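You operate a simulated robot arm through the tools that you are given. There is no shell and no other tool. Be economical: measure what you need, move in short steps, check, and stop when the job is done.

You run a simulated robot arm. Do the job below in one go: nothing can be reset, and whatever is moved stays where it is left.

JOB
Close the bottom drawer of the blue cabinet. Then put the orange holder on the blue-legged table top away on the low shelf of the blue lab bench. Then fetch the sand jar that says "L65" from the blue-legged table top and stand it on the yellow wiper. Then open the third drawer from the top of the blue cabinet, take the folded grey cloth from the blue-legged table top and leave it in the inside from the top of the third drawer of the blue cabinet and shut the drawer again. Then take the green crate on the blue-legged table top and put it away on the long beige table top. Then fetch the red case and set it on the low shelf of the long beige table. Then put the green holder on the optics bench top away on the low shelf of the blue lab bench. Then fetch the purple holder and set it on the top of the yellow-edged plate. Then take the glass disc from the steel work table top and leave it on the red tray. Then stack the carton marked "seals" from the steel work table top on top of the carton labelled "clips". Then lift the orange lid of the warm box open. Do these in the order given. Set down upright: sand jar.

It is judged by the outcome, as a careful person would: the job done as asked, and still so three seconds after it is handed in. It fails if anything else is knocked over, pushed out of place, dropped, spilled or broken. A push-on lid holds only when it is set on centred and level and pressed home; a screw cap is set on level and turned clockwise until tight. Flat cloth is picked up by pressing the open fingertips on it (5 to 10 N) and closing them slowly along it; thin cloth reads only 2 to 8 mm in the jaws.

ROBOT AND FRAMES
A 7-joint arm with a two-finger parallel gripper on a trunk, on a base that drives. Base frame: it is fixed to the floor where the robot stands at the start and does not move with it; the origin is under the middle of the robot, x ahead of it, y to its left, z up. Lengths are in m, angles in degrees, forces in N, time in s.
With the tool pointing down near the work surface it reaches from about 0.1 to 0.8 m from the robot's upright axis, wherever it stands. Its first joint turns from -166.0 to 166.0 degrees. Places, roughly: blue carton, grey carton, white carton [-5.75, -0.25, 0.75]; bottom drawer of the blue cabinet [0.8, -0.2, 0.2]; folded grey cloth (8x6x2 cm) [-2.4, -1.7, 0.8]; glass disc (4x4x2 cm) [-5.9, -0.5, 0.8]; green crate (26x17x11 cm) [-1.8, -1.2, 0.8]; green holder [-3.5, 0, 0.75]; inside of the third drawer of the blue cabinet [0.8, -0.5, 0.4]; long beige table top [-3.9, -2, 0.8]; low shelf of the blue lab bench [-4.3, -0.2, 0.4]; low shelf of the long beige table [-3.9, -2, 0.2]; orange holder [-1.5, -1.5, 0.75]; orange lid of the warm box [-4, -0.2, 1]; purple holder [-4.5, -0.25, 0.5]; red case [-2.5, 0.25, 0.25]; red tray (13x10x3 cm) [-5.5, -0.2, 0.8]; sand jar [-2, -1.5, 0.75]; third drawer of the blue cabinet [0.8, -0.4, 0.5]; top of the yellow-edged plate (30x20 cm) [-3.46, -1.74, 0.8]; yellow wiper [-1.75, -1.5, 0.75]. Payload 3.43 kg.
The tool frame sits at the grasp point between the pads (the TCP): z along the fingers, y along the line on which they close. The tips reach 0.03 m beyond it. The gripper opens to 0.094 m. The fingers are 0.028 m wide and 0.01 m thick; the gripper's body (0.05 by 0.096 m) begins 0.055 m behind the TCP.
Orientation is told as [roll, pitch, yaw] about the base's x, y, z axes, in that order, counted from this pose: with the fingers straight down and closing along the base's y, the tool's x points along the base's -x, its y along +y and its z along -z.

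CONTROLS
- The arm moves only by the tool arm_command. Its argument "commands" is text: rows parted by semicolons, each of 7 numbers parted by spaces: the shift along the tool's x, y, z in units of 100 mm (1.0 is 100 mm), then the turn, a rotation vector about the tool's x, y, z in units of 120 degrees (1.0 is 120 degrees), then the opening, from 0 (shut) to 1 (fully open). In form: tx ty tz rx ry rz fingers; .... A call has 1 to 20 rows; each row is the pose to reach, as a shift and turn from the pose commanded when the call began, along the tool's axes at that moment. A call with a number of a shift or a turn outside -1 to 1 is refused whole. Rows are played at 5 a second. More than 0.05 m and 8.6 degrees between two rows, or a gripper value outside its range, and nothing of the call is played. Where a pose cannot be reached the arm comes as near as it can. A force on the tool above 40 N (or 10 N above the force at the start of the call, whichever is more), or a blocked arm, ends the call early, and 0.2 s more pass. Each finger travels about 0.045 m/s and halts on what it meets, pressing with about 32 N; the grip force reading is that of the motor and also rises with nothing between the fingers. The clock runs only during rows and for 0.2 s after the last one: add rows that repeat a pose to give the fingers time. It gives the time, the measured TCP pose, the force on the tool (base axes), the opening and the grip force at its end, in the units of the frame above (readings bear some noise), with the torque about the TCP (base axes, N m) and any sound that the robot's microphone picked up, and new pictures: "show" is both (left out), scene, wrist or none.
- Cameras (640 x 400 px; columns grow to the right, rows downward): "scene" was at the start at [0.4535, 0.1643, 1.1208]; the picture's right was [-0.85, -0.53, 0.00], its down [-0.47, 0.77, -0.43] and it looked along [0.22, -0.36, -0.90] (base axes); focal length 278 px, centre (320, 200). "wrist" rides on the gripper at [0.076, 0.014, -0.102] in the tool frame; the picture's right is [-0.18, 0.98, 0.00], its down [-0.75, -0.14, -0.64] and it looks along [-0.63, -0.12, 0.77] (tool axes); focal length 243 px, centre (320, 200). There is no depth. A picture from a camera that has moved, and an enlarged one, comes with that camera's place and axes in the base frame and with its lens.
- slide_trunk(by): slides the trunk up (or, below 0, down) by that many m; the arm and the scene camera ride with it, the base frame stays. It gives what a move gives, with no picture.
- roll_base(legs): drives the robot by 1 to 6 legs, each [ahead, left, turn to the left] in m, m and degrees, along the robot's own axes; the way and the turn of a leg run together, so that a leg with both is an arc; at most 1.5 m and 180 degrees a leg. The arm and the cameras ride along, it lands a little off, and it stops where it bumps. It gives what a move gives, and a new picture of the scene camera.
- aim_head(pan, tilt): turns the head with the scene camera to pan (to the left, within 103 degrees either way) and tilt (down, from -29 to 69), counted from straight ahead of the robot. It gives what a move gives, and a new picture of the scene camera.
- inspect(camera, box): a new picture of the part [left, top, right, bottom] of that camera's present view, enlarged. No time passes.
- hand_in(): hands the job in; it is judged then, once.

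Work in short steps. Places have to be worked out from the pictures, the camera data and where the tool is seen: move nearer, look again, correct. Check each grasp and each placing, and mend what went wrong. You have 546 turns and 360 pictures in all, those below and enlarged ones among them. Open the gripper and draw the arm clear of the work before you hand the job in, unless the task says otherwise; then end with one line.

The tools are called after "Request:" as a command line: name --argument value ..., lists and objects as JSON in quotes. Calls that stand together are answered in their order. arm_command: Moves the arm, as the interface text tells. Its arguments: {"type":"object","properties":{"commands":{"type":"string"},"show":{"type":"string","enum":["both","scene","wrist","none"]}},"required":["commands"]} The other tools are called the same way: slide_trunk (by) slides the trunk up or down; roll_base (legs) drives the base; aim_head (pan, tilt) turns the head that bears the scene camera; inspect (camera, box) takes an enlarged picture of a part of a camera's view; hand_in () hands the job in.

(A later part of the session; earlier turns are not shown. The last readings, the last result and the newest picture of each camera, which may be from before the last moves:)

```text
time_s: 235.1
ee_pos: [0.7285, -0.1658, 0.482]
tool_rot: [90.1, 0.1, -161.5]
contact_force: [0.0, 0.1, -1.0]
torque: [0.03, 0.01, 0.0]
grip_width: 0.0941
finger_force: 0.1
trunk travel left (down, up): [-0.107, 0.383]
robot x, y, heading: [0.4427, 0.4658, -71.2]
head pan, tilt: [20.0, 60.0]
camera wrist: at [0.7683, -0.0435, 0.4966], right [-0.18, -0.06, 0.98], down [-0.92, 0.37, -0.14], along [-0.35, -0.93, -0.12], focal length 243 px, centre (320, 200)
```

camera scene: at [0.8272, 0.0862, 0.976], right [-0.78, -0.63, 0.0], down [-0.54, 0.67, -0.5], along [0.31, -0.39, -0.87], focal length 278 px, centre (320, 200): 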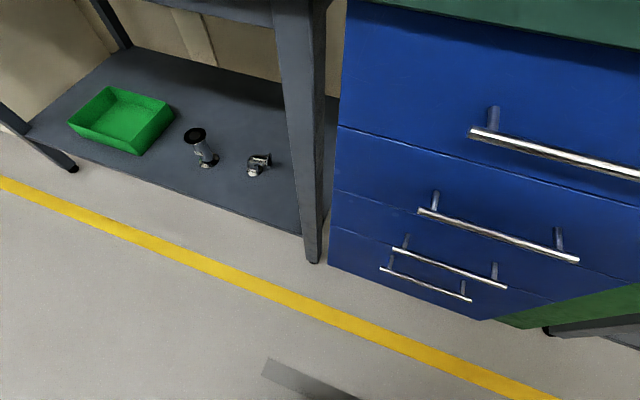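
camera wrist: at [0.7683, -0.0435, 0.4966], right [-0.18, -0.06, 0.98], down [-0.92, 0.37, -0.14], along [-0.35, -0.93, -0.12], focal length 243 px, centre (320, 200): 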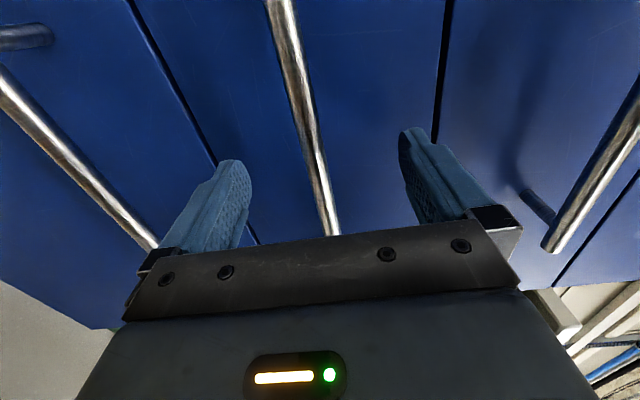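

The bar is between the fingers. Closing.

Request:
arm_command --commands "0 0 0 0 0 0 0.6; 0 0 0 0 0 0 0.3; 0 0 0 0 0 0 0; 0 0 0 0 0 0 0; 0 0 0 0 0 0 0; 0 0 0 0 0 0 0; 0 0 0 0 0 0 0" --show "wrist"

```text
time_s: 236.7
ee_pos: [0.7293, -0.1644, 0.4811]
tool_rot: [90.0, 0.0, -161.4]
contact_force: [0.2, -0.8, -5.3]
torque: [-0.27, 1.14, -0.49]
grip_width: 0.0113
finger_force: 44.8
trunk travel left (down, up): [-0.107, 0.383]
robot x, y, heading: [0.4462, 0.4688, -71.3]
head pan, tilt: [20.0, 60.0]
camera wrist: at [0.7681, -0.0431, 0.4962], right [-0.17, -0.06, 0.98], down [-0.92, 0.37, -0.14], along [-0.35, -0.93, -0.12], focal length 243 px, centre (320, 200)
```

wrist: 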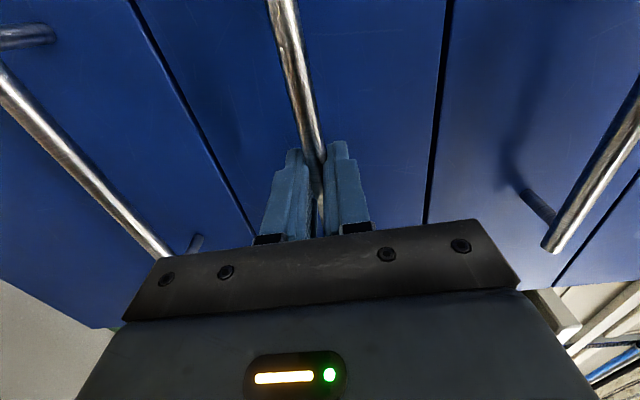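

Gripped on the bar. Pulling the drawer open about 20 cm.

Request:
arm_command --commands "0 0 -0.15 0 0 0 0; 0 0 -0.3 0 0 0 0; 0 0 -0.45 0 0 0 0; 0 0 -0.6 0 0 0 0; 0 0 -0.8 0 0 0 0; 0 0 -1 0 0 0 0" --show "none"

Request:
arm_command --commands "0 0 -0.2 0 0 0 0; 0 0 -0.4 0 0 0 0; 0 0 -0.6 0 0 0 0; 0 0 -0.8 0 0 0 0; 0 0 -1 0 0 0 0" --show "scene"

```text
time_s: 238.1
ee_pos: [0.6978, -0.068, 0.4823]
tool_rot: [90.1, 0.0, -161.3]
contact_force: [15.1, 5.4, -2.5]
torque: [-0.39, 1.21, -0.33]
grip_width: 0.0112
finger_force: 45.1
trunk travel left (down, up): [-0.107, 0.383]
robot x, y, heading: [0.4487, 0.4674, -71.1]
head pan, tilt: [20.0, 60.0]
```

```text
time_s: 239.3
ee_pos: [0.6672, 0.0246, 0.4816]
tool_rot: [90.0, 0.1, -161.3]
contact_force: [29.4, 9.5, -2.5]
torque: [-0.33, 1.26, 1.0]
grip_width: 0.0116
finger_force: 45.3
trunk travel left (down, up): [-0.107, 0.383]
robot x, y, heading: [0.4477, 0.4653, -71.0]
head pan, tilt: [20.0, 60.0]
camera scene: at [0.8277, 0.0863, 0.9758], right [-0.78, -0.63, 0.0], down [-0.54, 0.67, -0.5], along [0.31, -0.39, -0.87], focal length 278 px, centre (320, 200)
```

scene: 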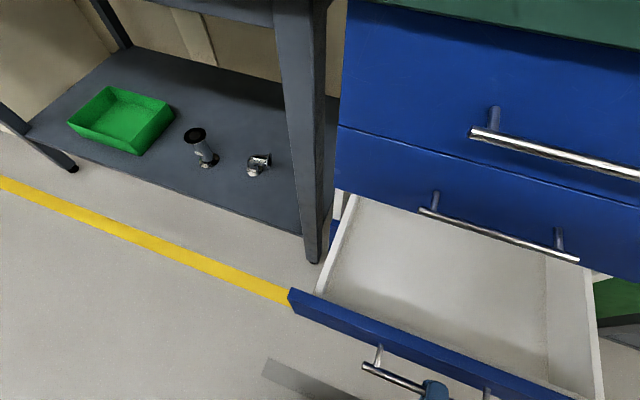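

The third drawer is open about 19 cm. I'll relax the sideways load and pull 5 cm more.

Request:
arm_command --commands "0.08 0 -0.15 0 0 0 0; 0.12 0 -0.3 0 0 0 0; 0.15 0 -0.45 0 0 0 0; 0.15 0 -0.55 0 0 0 0" --show "scene"

```text
time_s: 240.3
ee_pos: [0.6603, 0.0813, 0.482]
tool_rot: [90.2, 0.0, -161.7]
contact_force: [-38.3, -11.0, 9.5]
torque: [0.25, -1.25, -0.25]
grip_width: 0.0117
finger_force: 45.7
trunk travel left (down, up): [-0.107, 0.383]
robot x, y, heading: [0.4485, 0.467, -71.5]
head pan, tilt: [20.0, 60.0]
camera scene: at [0.8267, 0.0861, 0.9762], right [-0.78, -0.63, 0.0], down [-0.54, 0.67, -0.5], along [0.31, -0.39, -0.87], focal length 278 px, centre (320, 200)
```

scene: 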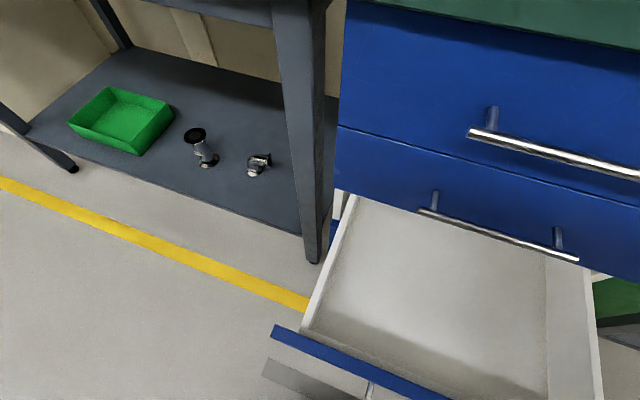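

Open ~25 cm. I'll relax, release the handle and back off.

Request:
arm_command --commands "-0.04 0 0 0 0 0 0; -0.08 0 0 0 0 0 0; -0.08 0 0 0 0 0 0.4; -0.08 0 0 0 0 0 0.8; -0.08 0 0 0 0 0 1; -0.08 0 0 0 0 0 1; -0.08 0 -0.3 0 0 0 1; -0.08 0 -0.7 0 0 0 1; -0.08 0 -1 0 0 0 1" --show "scene"

```text
time_s: 242.3
ee_pos: [0.6221, 0.1735, 0.4814]
tool_rot: [90.1, 0.1, -161.4]
contact_force: [0.4, 0.1, 0.4]
torque: [-0.03, 0.0, 0.02]
grip_width: 0.094
finger_force: 0.0
trunk travel left (down, up): [-0.107, 0.383]
robot x, y, heading: [0.4441, 0.4641, -71.2]
head pan, tilt: [20.0, 60.0]
camera scene: at [0.8272, 0.0861, 0.9759], right [-0.78, -0.63, 0.0], down [-0.54, 0.67, -0.5], along [0.31, -0.39, -0.87], focal length 278 px, centre (320, 200)
```

scene: 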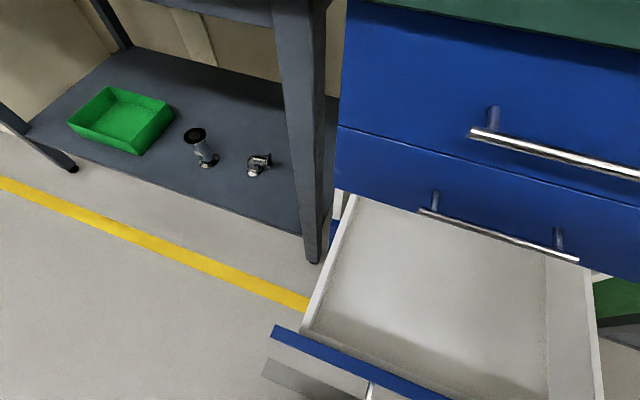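

The drawer is open. I'll unroll the tool, pitch it back down, raise the trunk and go for the cloth.

Request:
arm_command --commands "0 0 -0.1 0 0 -0.065 1; 0 0 -0.2 0 0 -0.13 1; 0 0 -0.2 0 0 -0.195 1; 0 0 -0.2 0 0 -0.26 1; 0 0 -0.2 0 0 -0.325 1; 0 0 -0.2 0 0 -0.39 1; 0 0 -0.2 0 0 -0.455 1; 0 0 -0.2 0 0 -0.52 1; 0 0 -0.2 0 0 -0.585 1; 0 0 -0.2 0 0 -0.65 1; 0 0 -0.2 0 0 -0.715 1; 0 0 -0.2 0 0 -0.75 1; 0 0 -0.2 0 0 -0.75 1" --show "none"

Request:
slide_trunk --by 0.38

Request:
arm_command --commands "0 0 0 0 0.06 0 1; 0 0 0 0 0.12 0 1; 0 0 0 0 0.18 0 1; 0 0 0 0 0.24 0 1; 0 0 0 0 0.3 0 1; 0 0 0 0 0.36 0 1; 0 0 0 0 0.42 0 1; 0 0 0 0 0.48 0 1; 0 0 0 0 0.53 0 1" --show "none"

Request:
roll_base --legs '[[-0.05, -1.45, 0], [0, -1.45, 0], [0, -0.5, 0]]'

```text
time_s: 245.1
ee_pos: [0.616, 0.1929, 0.4809]
tool_rot: [-167.9, -89.9, 96.5]
contact_force: [-0.3, 0.3, -0.4]
torque: [0.03, 0.0, 0.02]
grip_width: 0.0939
finger_force: 0.1
trunk travel left (down, up): [-0.107, 0.383]
robot x, y, heading: [0.445, 0.4662, -71.0]
head pan, tilt: [20.0, 60.0]
```

```text
time_s: 248.8
ee_pos: [0.6159, 0.1917, 0.8607]
tool_rot: [143.0, -89.9, 145.6]
contact_force: [0.4, 1.2, 0.2]
torque: [-0.02, -0.03, -0.02]
grip_width: 0.0941
finger_force: 0.0
trunk travel left (down, up): [-0.487, 0.003]
robot x, y, heading: [0.4493, 0.4679, -70.9]
head pan, tilt: [20.0, 60.0]
```

```text
time_s: 250.8
ee_pos: [0.6155, 0.1923, 0.8613]
tool_rot: [0.1, -26.4, -71.5]
contact_force: [0.0, 0.2, 0.1]
torque: [0.0, -0.01, 0.01]
grip_width: 0.094
finger_force: 0.1
trunk travel left (down, up): [-0.487, 0.003]
robot x, y, heading: [0.4444, 0.4689, -71.2]
head pan, tilt: [20.0, 60.0]
```

```text
time_s: 267.4
ee_pos: [-2.6321, -0.8598, 0.8606]
tool_rot: [0.1, -26.5, -71.4]
contact_force: [-0.4, -0.4, 0.2]
torque: [0.03, 0.03, -0.02]
grip_width: 0.094
finger_force: 0.1
trunk travel left (down, up): [-0.487, 0.003]
robot x, y, heading: [-2.803, -0.5887, -70.7]
head pan, tilt: [20.0, 60.0]
camera scene: at [-2.4209, -0.9656, 1.3559], right [-0.78, -0.63, 0.0], down [-0.55, 0.67, -0.5], along [0.31, -0.39, -0.87], focal length 278 px, centre (320, 200)
```

scene: 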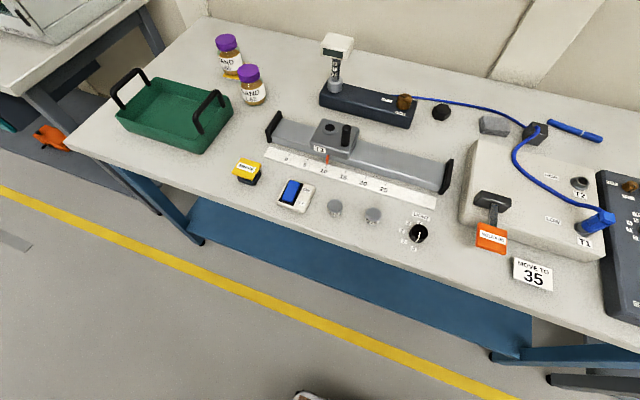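

Request:
inspect --camera "scene" --box '[400, 80, 620, 240]'

```text
2.50 times, centred on (510, 160) of scene
camera zoom: at [-2.4209, -0.9656, 1.3559], right [-0.78, -0.63, 0.0], down [-0.55, 0.67, -0.5], along [0.31, -0.39, -0.87], focal length 695 px, centre (-155, 300)
```

zoom: 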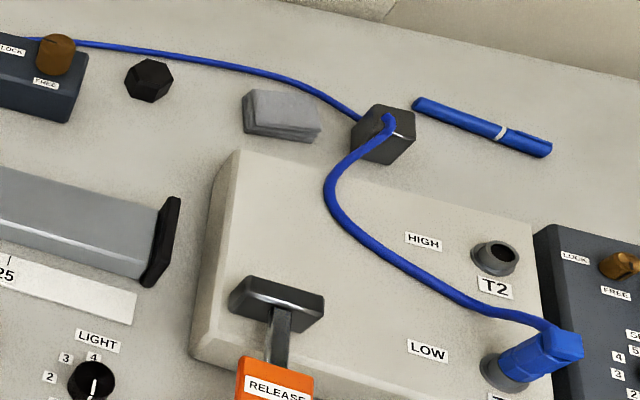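

The cloth lies at about (-2.445, -1.687) with its long side along ~29°. I'll raise and tilt the tool, then drive up to the table.

Request:
arm_command --commands "-0.15 0 -0.27 0 -0.03 0 1; -0.28 0 -0.54 0 -0.06 0 1; -0.4 0 -0.8 0 -0.1 0 1; -0.4 0 -0.8 0 -0.1 0 1" --show "none"

Request:
roll_base --legs '[[0.32, 0, -0.8]]'

```text
time_s: 268.4
ee_pos: [-2.6327, -0.8591, 0.9503]
tool_rot: [0.1, -38.6, -71.4]
contact_force: [-0.2, 0.3, -0.4]
torque: [0.01, 0.0, -0.03]
grip_width: 0.0941
finger_force: 0.1
trunk travel left (down, up): [-0.487, 0.003]
robot x, y, heading: [-2.8062, -0.5863, -70.9]
head pan, tilt: [20.0, 60.0]
```

```text
time_s: 270.5
ee_pos: [-2.5335, -1.1666, 0.9497]
tool_rot: [0.1, -38.5, -72.2]
contact_force: [-0.3, 0.1, -0.1]
torque: [0.0, -0.02, 0.01]
grip_width: 0.0942
finger_force: 0.0
trunk travel left (down, up): [-0.487, 0.003]
robot x, y, heading: [-2.7044, -0.8894, -71.9]
head pan, tilt: [20.0, 60.0]
camera scene: at [-2.3237, -1.276, 1.356], right [-0.79, -0.62, 0.0], down [-0.54, 0.68, -0.5], along [0.31, -0.39, -0.87], focal length 278 px, centre (320, 200)
```

scene: 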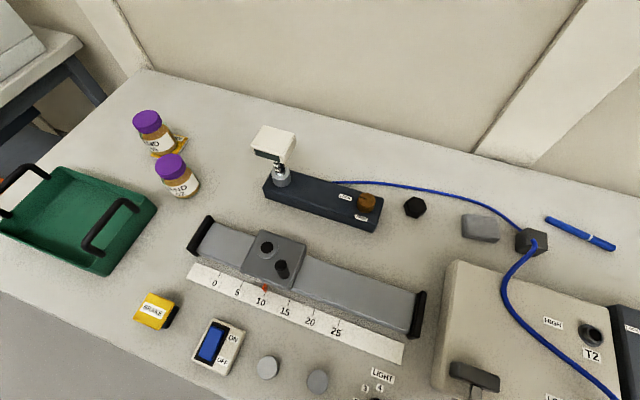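

The scene agrees. I'll edge 2 cm closer, then extend over the lever at height while yawing.

Request:
roll_base --legs '[[0.025, 0, 0]]'

Request:
arm_command --commands "-0.19 0.08 0.15 0.041 0 0.052 1; -0.37 0.16 0.3 0.083 0 0.104 1; -0.56 0.25 0.45 0.124 0 0.157 1; -0.74 0.33 0.59 0.166 0 0.209 1; -0.74 0.33 0.59 0.166 0 0.209 1" --show "none"

```text
time_s: 271.3
ee_pos: [-2.5268, -1.1898, 0.9503]
tool_rot: [0.2, -38.7, -72.2]
contact_force: [0.0, -0.4, 0.3]
torque: [-0.01, -0.01, 0.01]
grip_width: 0.0941
finger_force: 0.1
trunk travel left (down, up): [-0.487, 0.003]
robot x, y, heading: [-2.6919, -0.9139, -72.0]
head pan, tilt: [20.0, 60.0]
camera scene: at [-2.3159, -1.2998, 1.356], right [-0.79, -0.62, 0.0], down [-0.54, 0.68, -0.5], along [0.31, -0.39, -0.87], focal length 278 px, centre (320, 200)
```

scene: 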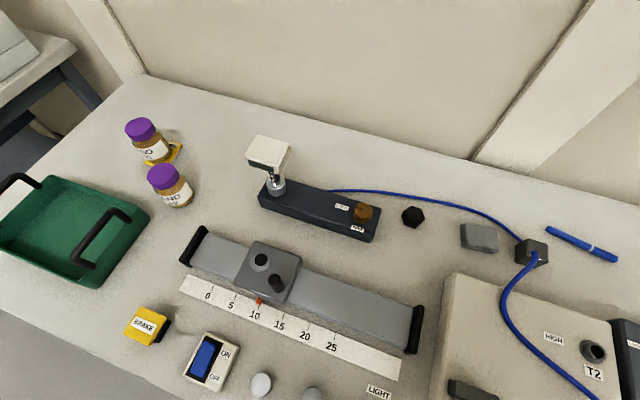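

```text
time_s: 272.5
ee_pos: [-2.4765, -1.2669, 0.9586]
tool_rot: [-1.7, -40.8, -96.0]
contact_force: [0.3, 0.0, -1.0]
torque: [0.02, 0.0, 0.01]
grip_width: 0.0939
finger_force: 0.1
trunk travel left (down, up): [-0.487, 0.003]
robot x, y, heading: [-2.6933, -0.9117, -71.8]
head pan, tilt: [20.0, 60.0]
stopped in row 5: the arm was blocked; the commanded pose is now the measured one
```

A fold limit this close in; extend further first, then yaw.

Request:
arm_command --commands "-0.22 0.08 0.25 0.014 0 0 1; -0.44 0.16 0.5 0.014 0 0 1; -0.66 0.24 0.74 0.014 0 0 1; -0.66 0.24 0.74 0.014 0 0 1" --show "none"

Request:
arm_command --commands "-0.1 0.08 0.2 0.041 0 0.052 1; -0.2 0.16 0.4 0.083 0 0.104 1; -0.3 0.2 0.55 0.124 0 0.157 1; -0.35 0.2 0.65 0.166 0 0.209 1; -0.35 0.2 0.65 0.166 0 0.209 1" --show "scene"

```text
time_s: 273.7
ee_pos: [-2.4478, -1.3435, 0.9409]
tool_rot: [-2.9, -39.4, -91.5]
contact_force: [-0.6, -0.7, 0.4]
torque: [-0.02, 0.0, 0.01]
grip_width: 0.0939
finger_force: 0.0
trunk travel left (down, up): [-0.487, 0.003]
robot x, y, heading: [-2.6898, -0.9135, -72.0]
head pan, tilt: [20.0, 60.0]
stopped in row 4: the arm was blocked; the commanded pose is now the measured one
```

```text
time_s: 274.3
ee_pos: [-2.4177, -1.3436, 0.9386]
tool_rot: [-3.0, -41.4, -91.7]
contact_force: [0.0, -0.7, -0.3]
torque: [0.01, 0.01, -0.03]
grip_width: 0.0942
finger_force: 0.1
trunk travel left (down, up): [-0.487, 0.003]
robot x, y, heading: [-2.695, -0.915, -71.9]
head pan, tilt: [20.0, 60.0]
stopped in row 2: the arm was blocked; the commanded pose is now the measured one
camera scene: at [-2.316, -1.2999, 1.356], right [-0.79, -0.62, 0.0], down [-0.54, 0.68, -0.5], along [0.31, -0.39, -0.87], focal length 278 px, centre (320, 200)
```

scene: 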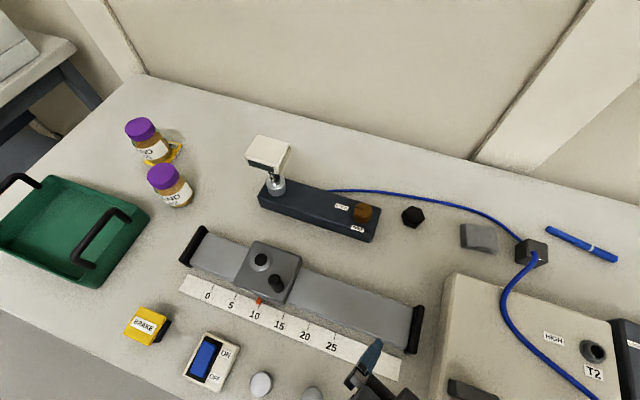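

I'll look at the arm's posture to see what is limiting it.

Request:
aim_head --pan -30 --tilt 69

```text
time_s: 275.5
ee_pos: [-2.4163, -1.3422, 0.9376]
tool_rot: [-3.0, -41.3, -91.6]
contact_force: [-0.2, -0.3, 0.5]
torque: [-0.01, -0.02, 0.01]
grip_width: 0.094
finger_force: 0.0
trunk travel left (down, up): [-0.487, 0.003]
robot x, y, heading: [-2.6893, -0.9134, -71.6]
head pan, tilt: [-30.0, 68.8]
camera scene: at [-2.3686, -1.3023, 1.3466], right [-0.98, 0.2, 0.0], down [0.19, 0.91, -0.36], along [-0.07, -0.35, -0.93], focal length 278 px, centre (320, 200)
```

scene: 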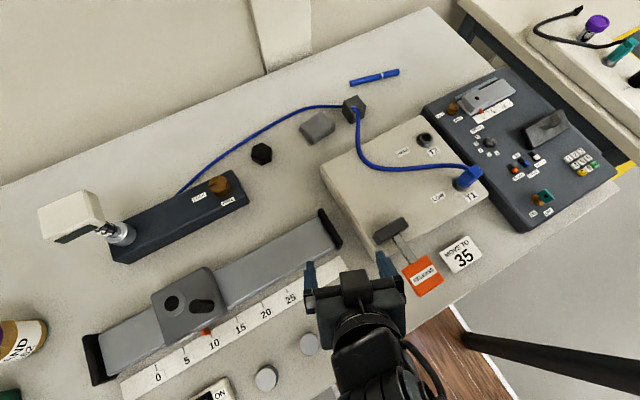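

The arm is crowding under the head, so targets should be to my right. I'll back off, shift left, and swing the tool rightward before coming in again.

Request:
roll_base --legs '[[-0.3, 0, 0], [0, 0.2, 0]]'

Request:
arm_command --commands "0 -0.4 0 -0.01 0 -0.05 1; 0 -0.8 0 -0.025 0.02 -0.1 1; 0 -1 0 -0.025 0.02 -0.15 1; 0 -1 0 -0.025 0.02 -0.15 1" --show "none"

```text
time_s: 278.7
ee_pos: [-2.3201, -0.998, 0.937]
tool_rot: [-3.0, -41.3, -91.8]
contact_force: [0.5, 0.6, -0.4]
torque: [0.0, 0.03, 0.0]
grip_width: 0.0939
finger_force: 0.1
trunk travel left (down, up): [-0.487, 0.003]
robot x, y, heading: [-2.595, -0.5712, -71.7]
head pan, tilt: [-30.0, 68.8]
camera scene: at [-2.2714, -0.9584, 1.3466], right [-0.98, 0.21, 0.0], down [0.19, 0.91, -0.36], along [-0.07, -0.35, -0.93], focal length 278 px, centre (320, 200)
```

scene: 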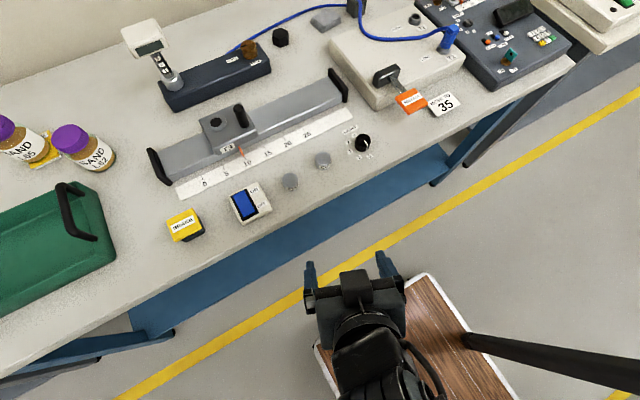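

```text
time_s: 279.7
ee_pos: [-2.4154, -0.9926, 0.9286]
tool_rot: [-14.1, -36.3, -69.3]
contact_force: [0.4, 1.0, -0.4]
torque: [0.01, 0.02, -0.05]
grip_width: 0.0938
finger_force: 0.1
out of reach, approached as far as the arm can: row 2, 3, 4
trunk travel left (down, up): [-0.487, 0.003]
robot x, y, heading: [-2.5962, -0.5694, -71.7]
head pan, tilt: [-30.0, 68.8]
```

Request:
arm_command --commands "0 -0.35 0.1 -0.04 0 0 1; 0 -0.7 0.2 -0.08 0 0 1; 0 -1 0.3 -0.117 0 0 1; 0 -1 0.3 -0.117 0 0 1" --show "none"

```text
time_s: 280.7
ee_pos: [-2.5133, -1.0325, 0.9214]
tool_rot: [-0.1, -36.1, -69.5]
contact_force: [0.4, 0.6, 0.6]
torque: [-0.03, -0.01, -0.01]
grip_width: 0.0943
finger_force: 0.0
out of reach, approached as far as the arm can: row 1, 2, 3, 4
trunk travel left (down, up): [-0.487, 0.003]
robot x, y, heading: [-2.5944, -0.5688, -71.9]
head pan, tilt: [-30.0, 68.8]
```

Request:
arm_command --commands "0 -0.25 0 0.04 0 0.055 1; 0 -0.5 0 0.081 0 0.111 1; 0 -0.75 0 0.121 0 0.166 1; 0 -0.9 0 0.162 0 0.222 1; 0 -0.9 0 0.162 0 0.222 1" --show "none"

```text
time_s: 281.9
ee_pos: [-2.5973, -1.0647, 0.9215]
tool_rot: [-0.1, -36.2, -102.3]
contact_force: [-0.2, 0.1, -0.3]
torque: [-0.01, -0.02, -0.02]
grip_width: 0.094
finger_force: 0.1
trunk travel left (down, up): [-0.487, 0.003]
robot x, y, heading: [-2.5961, -0.5706, -71.9]
head pan, tilt: [-30.0, 68.8]
```

Request:
arm_command --commands "0 0 0 0.04 0 0.055 1; 0 0 0 0.08 0 0.11 1; 0 0 0 0.12 0 0.165 1; 0 0 0 0.16 0 0.22 1; 0 0 0 0.2 0 0.275 1; 0 0 0 0.241 0 0.33 1; 0 0 0 0.241 0 0.33 1" --show "none"

```text
time_s: 283.5
ee_pos: [-2.5965, -1.0645, 0.9212]
tool_rot: [0.1, -36.1, -151.6]
contact_force: [0.1, 0.5, -0.3]
torque: [0.0, -0.03, 0.03]
grip_width: 0.0939
finger_force: 0.0
trunk travel left (down, up): [-0.487, 0.003]
robot x, y, heading: [-2.5966, -0.5682, -71.9]
head pan, tilt: [-30.0, 68.8]
```

Request:
arm_command --commands "0.22 0.19 -0.29 0 0 0 1; 0.45 0.38 -0.575 0 0 0 1; 0.45 0.38 -0.575 0 0 0 1" --show "none"

Request:
roll_base --legs '[[0.335, 0, 0]]'

```text
time_s: 284.3
ee_pos: [-2.5181, -1.064, 0.9407]
tool_rot: [0.0, -36.1, -151.5]
contact_force: [-0.7, 0.8, 0.6]
torque: [0.02, -0.01, -0.01]
grip_width: 0.0938
finger_force: 0.1
trunk travel left (down, up): [-0.487, 0.003]
robot x, y, heading: [-2.5912, -0.5715, -71.7]
head pan, tilt: [-30.0, 68.8]
```

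```text
time_s: 286.5
ee_pos: [-2.4117, -1.3847, 0.9412]
tool_rot: [0.0, -36.2, -151.3]
contact_force: [-0.5, -0.2, -1.7]
torque: [-0.03, -0.02, 0.01]
grip_width: 0.094
finger_force: 0.0
trunk travel left (down, up): [-0.487, 0.003]
robot x, y, heading: [-2.4888, -0.8936, -71.9]
head pan, tilt: [-30.0, 68.8]
camera scene: at [-2.165, -1.2785, 1.3466], right [-0.98, 0.2, 0.0], down [0.19, 0.91, -0.36], along [-0.07, -0.35, -0.93], focal length 278 px, centre (320, 200)
```

scene: 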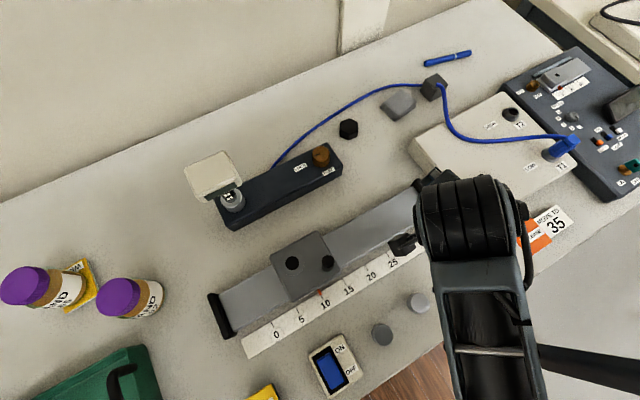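

The cloth is confirmed at (-2.44, -1.688). I'll move the tool over to just above and left of it.

Request:
arm_command --commands "-0.12 0.42 0.17 0 0 0 1; -0.25 0.84 0.3 0 0 0 1" --show "none"

Request:
arm_command --commands "-0.12 0.42 0.17 0 0 0 1; -0.25 0.84 0.3 0 0 0 1" --show "none"

Request:
arm_command --commands "-0.12 0.42 0.17 0 0 0 1; -0.25 0.84 0.35 0 0 0 1; -0.25 0.84 0.35 0 0 0 1" --show "wrist"

```text
time_s: 287.1
ee_pos: [-2.4047, -1.4771, 0.9317]
tool_rot: [-0.1, -36.2, -151.2]
contact_force: [0.9, 0.1, 0.1]
torque: [0.01, -0.03, 0.03]
grip_width: 0.0939
finger_force: 0.0
trunk travel left (down, up): [-0.487, 0.003]
robot x, y, heading: [-2.4846, -0.8896, -71.7]
head pan, tilt: [-30.0, 68.8]
```

```text
time_s: 287.7
ee_pos: [-2.3959, -1.5683, 0.9224]
tool_rot: [-0.1, -36.3, -151.2]
contact_force: [0.4, -0.4, 0.4]
torque: [0.01, -0.01, 0.0]
grip_width: 0.0941
finger_force: 0.1
trunk travel left (down, up): [-0.487, 0.003]
robot x, y, heading: [-2.4856, -0.8928, -71.8]
head pan, tilt: [-30.0, 68.8]
```

```text
time_s: 288.5
ee_pos: [-2.3925, -1.6619, 0.9082]
tool_rot: [0.0, -36.2, -151.3]
contact_force: [0.4, 0.5, 0.9]
torque: [0.0, 0.01, -0.02]
grip_width: 0.0937
finger_force: 0.1
trunk travel left (down, up): [-0.487, 0.003]
robot x, y, heading: [-2.4833, -0.8902, -71.8]
head pan, tilt: [-30.0, 68.8]
camera wrist: at [-2.2792, -1.6154, 0.9469], right [0.34, -0.93, 0.11], down [-0.27, 0.01, 0.96], along [-0.9, -0.36, -0.25], focal length 243 px, centre (320, 200)
```

wrist: 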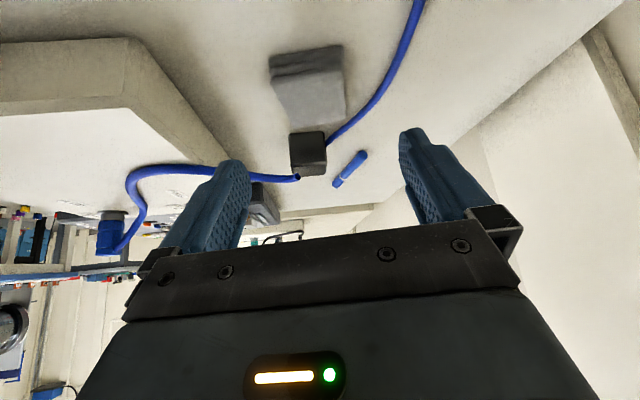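

The cloth is lined up between the jaws with the cable clear. I'll narrow the jaws and advance along the tool axis.

Request:
arm_command --commands "0.02 -0.02 0.25 0 0 0 0.8; 0.04 -0.04 0.5 0 0 0 0.8; 0.05 -0.05 0.7 0 0 0 0.8; 0.06 -0.05 0.8 0 0 0 0.8; 0.06 -0.05 0.84 0 0 0 0.8" --show "wrist"

```text
time_s: 289.7
ee_pos: [-2.4349, -1.6797, 0.8373]
tool_rot: [-0.1, -36.3, -151.2]
contact_force: [0.7, 0.2, 0.2]
torque: [-0.01, -0.01, -0.04]
grip_width: 0.075
finger_force: 0.1
trunk travel left (down, up): [-0.487, 0.003]
robot x, y, heading: [-2.488, -0.8918, -71.8]
head pan, tilt: [-30.0, 68.8]
camera wrist: at [-2.3213, -1.6325, 0.8751], right [0.34, -0.93, 0.11], down [-0.27, 0.01, 0.96], along [-0.9, -0.36, -0.25], focal length 243 px, centre (320, 200)
```

wrist: 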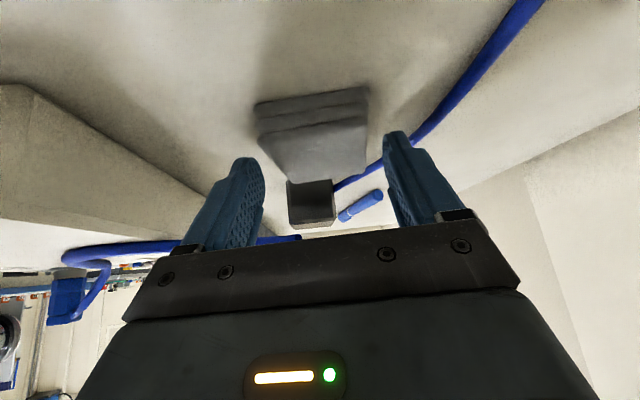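

Slightly lower until near the table, then close slowly.

Request:
arm_command --commands "0.02 0 0.03 0 0 0 0.8; 0.035 0 0.05 0 0 0 0.8; 0.047 0 0.065 0 0 0 0.8; 0.056 0 0.078 0 0 0 0.8; 0.065 0 0.09 0 0 0 0.8" --show "none"

```text
time_s: 290.8
ee_pos: [-2.434, -1.68, 0.8333]
tool_rot: [0.4, -36.6, -151.6]
contact_force: [4.3, 10.8, 17.5]
torque: [0.91, 0.31, -0.6]
grip_width: 0.0791
finger_force: 3.1
trunk travel left (down, up): [-0.487, 0.003]
robot x, y, heading: [-2.4878, -0.8897, -71.7]
head pan, tilt: [-30.0, 68.8]
stopped in row 5: the force on the tool passed its limit at 43 N (the readings are from after the stop); the commanded pose is now the measured one
```

Touching the table. Easing up 2 mm and closing slowly.

Request:
arm_command --commands "-0.012 0 -0.016 0 0 0 0.75; -0.012 0 -0.016 0 0 0 0.65; -0.012 0 -0.016 0 0 0 0.55; -0.012 0 -0.016 0 0 0 0.45; -0.012 0 -0.016 0 0 0 0.35; -0.012 0 -0.016 0 0 0 0.25; -0.012 0 -0.016 0 0 0 0.15; -0.012 0 -0.016 0 0 0 0.05; -0.012 0 -0.016 0 0 0 0; -0.012 0 -0.016 0 0 0 0" --show "wrist"

```text
time_s: 292.9
ee_pos: [-2.4322, -1.6818, 0.8337]
tool_rot: [0.4, -36.5, -151.4]
contact_force: [-0.1, 0.5, 0.4]
torque: [0.0, 0.04, 0.02]
grip_width: 0.0535
finger_force: 31.9
trunk travel left (down, up): [-0.487, 0.003]
robot x, y, heading: [-2.4896, -0.89, -71.8]
head pan, tilt: [-30.0, 68.8]
camera wrist: at [-2.3205, -1.6339, 0.8702], right [0.34, -0.93, 0.11], down [-0.27, 0.02, 0.96], along [-0.9, -0.36, -0.24], focal length 243 px, centre (320, 200)
```

wrist: 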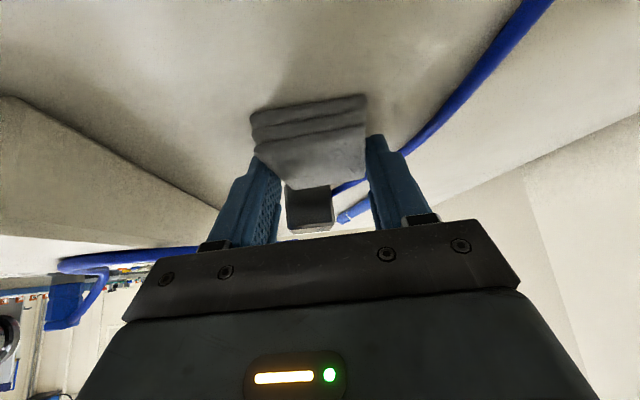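

Gripped (54 mm). Lifting.

Request:
arm_command --commands "-0.1 0 -0.14 0 0 0 0; -0.25 0 -0.34 0 0 0 0; -0.4 0 -0.55 0 0 0 0; -0.55 0 -0.75 0 0 0 0" --show "wrist"

```text
time_s: 293.9
ee_pos: [-2.4332, -1.6814, 0.9271]
tool_rot: [0.4, -36.4, -151.4]
contact_force: [0.8, 0.0, 0.0]
torque: [0.0, -0.03, -0.03]
grip_width: 0.0533
finger_force: 31.8
trunk travel left (down, up): [-0.487, 0.003]
robot x, y, heading: [-2.49, -0.8884, -71.8]
head pan, tilt: [-30.0, 68.8]
camera wrist: at [-2.3198, -1.6337, 0.9639], right [0.34, -0.93, 0.11], down [-0.27, 0.02, 0.96], along [-0.9, -0.36, -0.24], focal length 243 px, centre (320, 200)
```

wrist: 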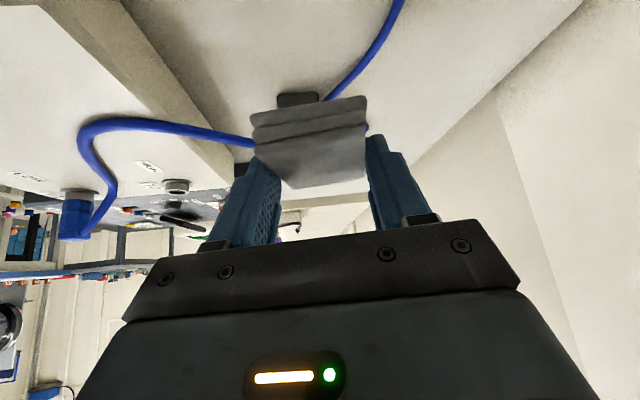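

Cloth lifted cleanly. Retracing back over the stage, then backing the base off.

Request:
arm_command --commands "0.12 -0.42 -0.17 0 0 0 0; 0.25 -0.84 -0.3 0 0 0 0" --show "none"

Request:
arm_command --commands "0.12 -0.42 -0.17 0 0 0 0; 0.25 -0.84 -0.25 0 0 0 0" --show "none"

Request:
arm_command --commands "0.12 -0.42 -0.1 0 0 0 0; 0.25 -0.84 -0.2 0 0 0 0" --show "none"

Request:
roll_base --legs '[[-0.35, 0, 0]]'

```text
time_s: 294.6
ee_pos: [-2.4406, -1.5893, 0.935]
tool_rot: [0.3, -36.4, -151.3]
contact_force: [0.1, 0.0, -0.7]
torque: [0.01, 0.01, 0.01]
grip_width: 0.0537
finger_force: 31.6
trunk travel left (down, up): [-0.487, 0.003]
robot x, y, heading: [-2.4895, -0.8904, -71.9]
head pan, tilt: [-30.0, 68.8]
```

```text
time_s: 295.1
ee_pos: [-2.4496, -1.4979, 0.9405]
tool_rot: [0.3, -36.5, -151.4]
contact_force: [0.4, -0.2, -0.5]
torque: [0.0, -0.01, -0.01]
grip_width: 0.0534
finger_force: 32.1
trunk travel left (down, up): [-0.487, 0.003]
robot x, y, heading: [-2.4907, -0.892, -71.8]
head pan, tilt: [-30.0, 68.8]
```

```text
time_s: 295.8
ee_pos: [-2.4635, -1.4089, 0.942]
tool_rot: [0.4, -36.4, -151.5]
contact_force: [0.9, -0.4, -1.0]
torque: [0.02, -0.04, 0.0]
grip_width: 0.0539
finger_force: 32.3
trunk travel left (down, up): [-0.487, 0.003]
robot x, y, heading: [-2.4893, -0.8905, -71.8]
head pan, tilt: [-30.0, 68.8]
```

```text
time_s: 298.0
ee_pos: [-2.5732, -1.0747, 0.9416]
tool_rot: [0.3, -36.5, -151.5]
contact_force: [0.1, -0.4, -0.7]
torque: [-0.02, 0.0, 0.02]
grip_width: 0.0535
finger_force: 32.4
trunk travel left (down, up): [-0.487, 0.003]
robot x, y, heading: [-2.5987, -0.5542, -71.7]
head pan, tilt: [-30.0, 68.8]
camera scene: at [-2.275, -0.9442, 1.3465], right [-0.98, 0.2, 0.0], down [0.19, 0.91, -0.36], along [-0.07, -0.35, -0.93], focal length 278 px, centre (320, 200)
```

scene: 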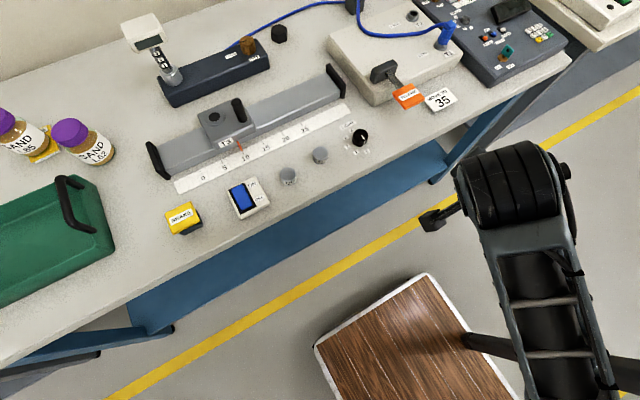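

The cloth is secure. I'll sidestep left back to the open drawer, ending a bit left of it so the drawer is on my right.

Request:
roll_base --legs '[[0, 1.45, 0], [0, 1.45, 0], [0, 0.48, 0]]'

Request:
aim_head --pan -20 --tilt 69

```text
time_s: 314.5
ee_pos: [0.6479, -0.0172, 0.9417]
tool_rot: [0.4, -36.5, -151.6]
contact_force: [0.2, 0.2, -0.5]
torque: [-0.02, 0.0, -0.05]
grip_width: 0.0535
finger_force: 31.7
trunk travel left (down, up): [-0.487, 0.003]
robot x, y, heading: [0.6241, 0.5033, -72.1]
head pan, tilt: [-30.0, 68.8]
camera scene: at [0.9458, 0.1132, 1.3466], right [-0.98, 0.2, 0.0], down [0.19, 0.91, -0.36], along [-0.07, -0.35, -0.93], focal length 278 px, centre (320, 200)
```

scene: 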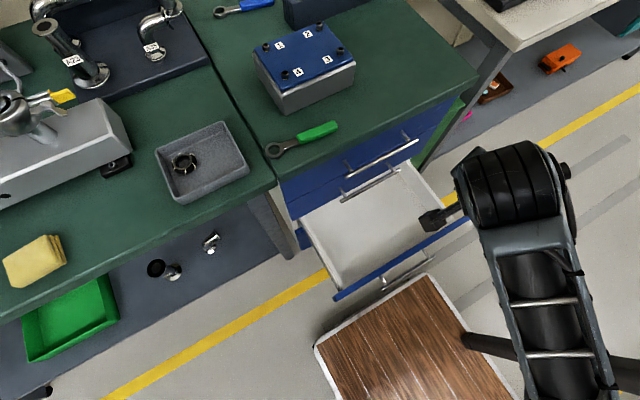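

```text
time_s: 315.3
ee_pos: [0.6483, -0.0167, 0.9399]
tool_rot: [0.3, -36.5, -151.5]
contact_force: [0.4, -0.4, -0.6]
torque: [0.02, 0.0, 0.01]
grip_width: 0.0531
finger_force: 31.4
trunk travel left (down, up): [-0.487, 0.003]
robot x, y, heading: [0.6214, 0.5015, -71.9]
head pan, tilt: [-20.0, 68.8]
camera scene: at [0.9555, 0.1121, 1.3466], right [-1.0, 0.03, 0.0], down [0.03, 0.93, -0.36], along [-0.01, -0.36, -0.93], focal length 278 px, centre (320, 200)
```

scene: 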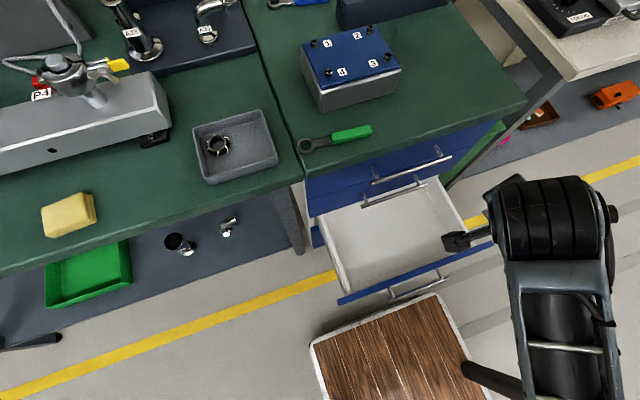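

Now I'll shift over the drawer opening and make the tool vertical.

Request:
arm_command --commands "0.1 0.22 0.1 0 0.06 0 0; 0.3 0.44 0.2 0 0.12 0 0; 0.45 0.67 0.28 0 0.18 0 0; 0.48 0.67 0.28 0 0.24 0 0; 0.48 0.67 0.28 0 0.3 0 0; 0.48 0.67 0.28 0 0.3 0 0" --show "none"

```text
time_s: 316.7
ee_pos: [0.699, -0.0664, 0.8914]
tool_rot: [0.3, -0.4, -151.3]
contact_force: [0.5, 0.4, -0.8]
torque: [0.01, -0.01, 0.02]
grip_width: 0.0535
finger_force: 32.5
out of reach, approached as far as the arm can: row 5
trunk travel left (down, up): [-0.487, 0.003]
robot x, y, heading: [0.6232, 0.5019, -71.7]
head pan, tilt: [-20.0, 68.8]
```

Request:
slide_trunk --by -0.32

Request:
arm_command --commands "0 0 0.1 0 0 0 0" --show "both"

```text
time_s: 319.8
ee_pos: [0.6992, -0.0657, 0.5706]
tool_rot: [0.3, -0.5, -151.3]
contact_force: [-0.5, -0.2, -0.1]
torque: [-0.02, 0.0, -0.01]
grip_width: 0.0535
finger_force: 31.8
trunk travel left (down, up): [-0.167, 0.323]
robot x, y, heading: [0.6218, 0.5001, -71.9]
head pan, tilt: [-20.0, 68.8]
```

```text
time_s: 320.2
ee_pos: [0.6994, -0.0656, 0.5595]
tool_rot: [0.4, -0.5, -151.2]
contact_force: [-0.1, -0.2, 0.3]
torque: [-0.02, 0.01, 0.02]
grip_width: 0.0534
finger_force: 31.8
trunk travel left (down, up): [-0.167, 0.323]
robot x, y, heading: [0.6217, 0.4994, -71.9]
head pan, tilt: [-20.0, 68.8]
camera scene: at [0.9555, 0.1121, 1.0266], right [-1.0, 0.03, 0.0], down [0.03, 0.93, -0.36], along [-0.01, -0.36, -0.93], focal length 278 px, centre (320, 200)
camera wrist: at [0.7726, -0.0397, 0.663], right [0.31, -0.95, 0.01], down [-0.73, -0.23, 0.65], along [-0.61, -0.21, -0.76], focal length 243 px, centre (320, 200)
```

scene: 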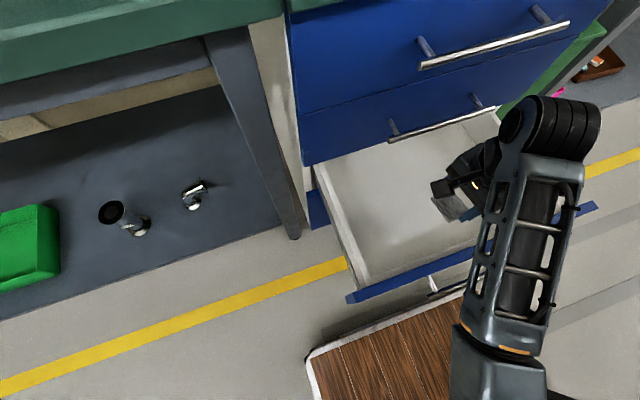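
wrist: 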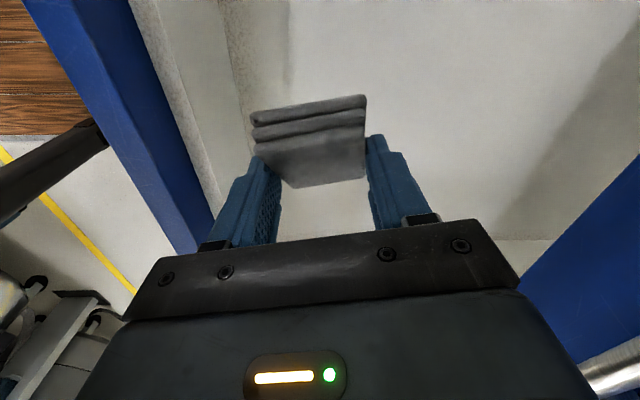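

The cloth is over the drawer's inside. Lowering 6 cm more, slightly away from the front panel.

Request:
arm_command --commands "0 0.1 0.2 0 0 0 0; 0 0.15 0.4 0 0 0 0; 0 0.15 0.6 0 0 0 0; 0 0.15 0.75 0 0 0 0; 0 0.15 0.85 0 0 0 0" --show "both"

```text
time_s: 321.3
ee_pos: [0.7078, -0.0835, 0.4902]
tool_rot: [1.1, -0.8, -151.0]
contact_force: [3.5, -0.2, 19.0]
torque: [0.09, 0.16, 0.0]
grip_width: 0.0537
finger_force: 32.0
trunk travel left (down, up): [-0.167, 0.323]
robot x, y, heading: [0.6244, 0.5029, -72.0]
head pan, tilt: [-20.0, 68.8]
stopped in row 5: the force on the tool passed its limit at 44 N (the readings are from after the stop); the commanded pose is now the measured one
camera scene: at [0.9557, 0.1125, 1.0269], right [-1.0, 0.03, 0.0], down [0.03, 0.93, -0.36], along [-0.01, -0.36, -0.93], focal length 278 px, centre (320, 200)
camera wrist: at [0.7807, -0.0553, 0.5928], right [0.32, -0.95, 0.02], down [-0.72, -0.23, 0.65], along [-0.61, -0.22, -0.76], focal length 243 px, centre (320, 200)
```

scene: 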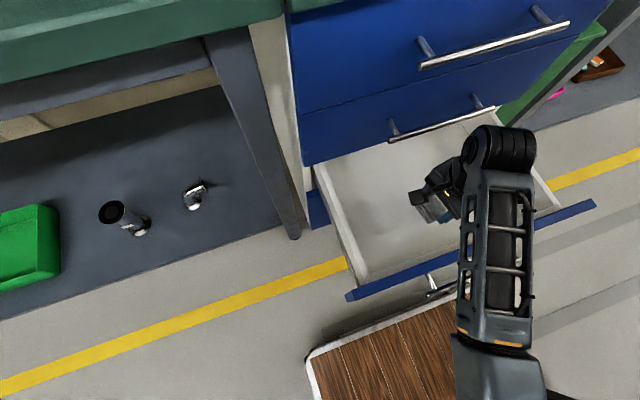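
wrist: 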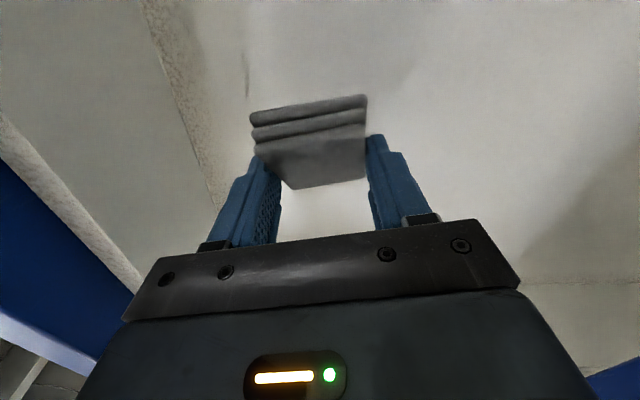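

The cloth is on the drawer bottom. Releasing.

Request:
arm_command --commands "0 0 -0.05 0 0 0 0.7; 0 0 -0.05 0 0 0 0.85; 0 0 -0.05 0 0 0 0.9; 0 0 -0.1 0 0 0 0.9; 0 0 -0.35 0 0 0 0.9; 0 0 -0.7 0 0 0 0.9; 0 0 -1 0 0 0 0.9" --show "wrist"

```text
time_s: 322.9
ee_pos: [0.7158, -0.0681, 0.5741]
tool_rot: [-0.5, -0.5, -149.0]
contact_force: [-6.8, -0.2, -0.6]
torque: [0.07, -0.62, -0.03]
grip_width: 0.0846
finger_force: 0.0
out of reach, approached as far as the arm can: row 7
trunk travel left (down, up): [-0.167, 0.323]
robot x, y, heading: [0.62, 0.4987, -72.1]
head pan, tilt: [-20.0, 68.8]
camera wrist: at [0.7883, -0.0408, 0.676], right [0.35, -0.94, -0.01], down [-0.71, -0.27, 0.65], along [-0.61, -0.22, -0.76], focal length 243 px, centre (320, 200)
```

wrist: 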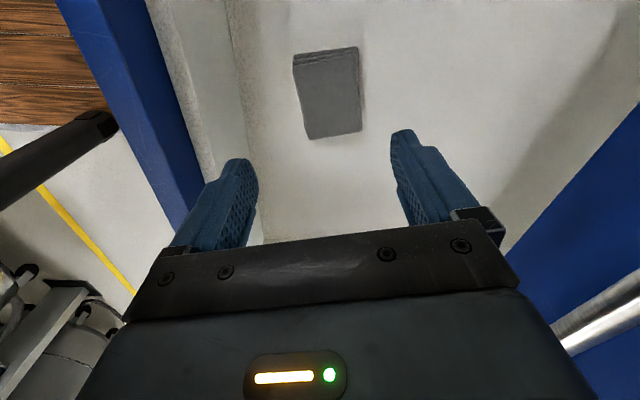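

The cloth lies flat in the drawer. There's a slight side force, so I'll ease toward me and then raise the trunk.

Request:
arm_command --commands "0 -0.1 0 0 0 0 0.9; 0 -0.2 0 0 0 0 0.9" --show "none"

Request:
slide_trunk --by 0.2

```text
time_s: 323.5
ee_pos: [0.6978, -0.063, 0.5896]
tool_rot: [0.7, -0.8, -151.2]
contact_force: [0.3, 0.7, -0.4]
torque: [-0.02, 0.03, 0.0]
grip_width: 0.0845
finger_force: 0.1
trunk travel left (down, up): [-0.167, 0.323]
robot x, y, heading: [0.6251, 0.4997, -71.8]
head pan, tilt: [-20.0, 68.8]
```

```text
time_s: 325.6
ee_pos: [0.6986, -0.0637, 0.7887]
tool_rot: [0.8, -0.7, -151.0]
contact_force: [0.2, -0.3, 0.1]
torque: [-0.01, 0.01, 0.0]
grip_width: 0.0846
finger_force: 0.0
trunk travel left (down, up): [-0.367, 0.123]
robot x, y, heading: [0.6258, 0.4976, -71.8]
head pan, tilt: [-20.0, 68.8]
```

Now I'll retract toward me while unwinding the yaw, to push the drawer shut with a horizontal tool.

Request:
arm_command --commands "0.07 -0.41 0 0 0 0 0.5; 0.15 -0.82 0 0 0 0 0; 0.15 -0.82 0 0 0 -0.06 0; 0.15 -0.82 0 0 0 -0.12 0; 0.15 -0.82 0 0 0 -0.18 0; 0.15 -0.82 0 0 0 -0.22 0" --show "none"

Request:
arm_command --commands "0.25 -0.3 0 0 0 -0.06 0; 0.5 -0.6 0 0 0 -0.12 0; 0.5 -0.6 0 0 0 -0.18 0; 0.5 -0.6 0 0 0 -0.24 0; 0.5 -0.6 0 0 0 -0.3 0; 0.5 -0.6 0 0 0 -0.36 0; 0.5 -0.6 0 0 0 -0.42 0; 0.5 -0.6 0 0 0 -0.44 0; 0.5 -0.6 0 0 0 -0.44 0" --show "none"

```text
time_s: 327.1
ee_pos: [0.6719, 0.0164, 0.7889]
tool_rot: [0.4, -1.1, -124.6]
contact_force: [-0.4, 0.2, -0.3]
torque: [0.01, 0.03, -0.04]
grip_width: 0.0
finger_force: 31.9
trunk travel left (down, up): [-0.367, 0.123]
robot x, y, heading: [0.6212, 0.496, -72.0]
head pan, tilt: [-20.0, 68.8]
```

```text
time_s: 329.1
ee_pos: [0.6508, 0.0898, 0.783]
tool_rot: [-0.5, -0.8, -71.8]
contact_force: [-0.2, 0.4, 0.8]
torque: [0.0, 0.01, 0.03]
grip_width: 0.0002
finger_force: 32.4
out of reach, approached as far as the arm can: row 2, 3, 4, 5, 6, 7, 8, 9
trunk travel left (down, up): [-0.367, 0.123]
robot x, y, heading: [0.6231, 0.5006, -71.7]
head pan, tilt: [-20.0, 68.8]
```

Request:
arm_command --commands "0.1 0 0.1 0 -0.0625 0 0; 0.2 0 0.2 0 -0.125 0 0; 0.3 0 0.2 0 -0.1875 0 0; 0.4 0 0.2 0 -0.25 0 0; 0.5 0 0.2 0 -0.3125 0 0; 0.6 0 0.2 0 -0.375 0 0; 0.7 0 0.2 0 -0.4375 0 0; 0.8 0 0.2 0 -0.5 0 0; 0.9 0 0.2 0 -0.5625 0 0; 1 0 0.2 0 -0.625 0 0; 1 0 0.2 0 -0.6875 0 0; 1 0 0.2 0 -0.745 0 0; 1 0 0.2 0 -0.745 0 0" --show "none"

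```text
time_s: 331.9
ee_pos: [0.6243, 0.1996, 0.7652]
tool_rot: [50.4, -88.8, -118.1]
contact_force: [0.4, -1.0, 0.3]
torque: [-0.02, 0.0, 0.03]
grip_width: 0.0001
finger_force: 32.3
trunk travel left (down, up): [-0.367, 0.123]
robot x, y, heading: [0.6215, 0.5035, -71.9]
head pan, tilt: [-20.0, 68.8]
```

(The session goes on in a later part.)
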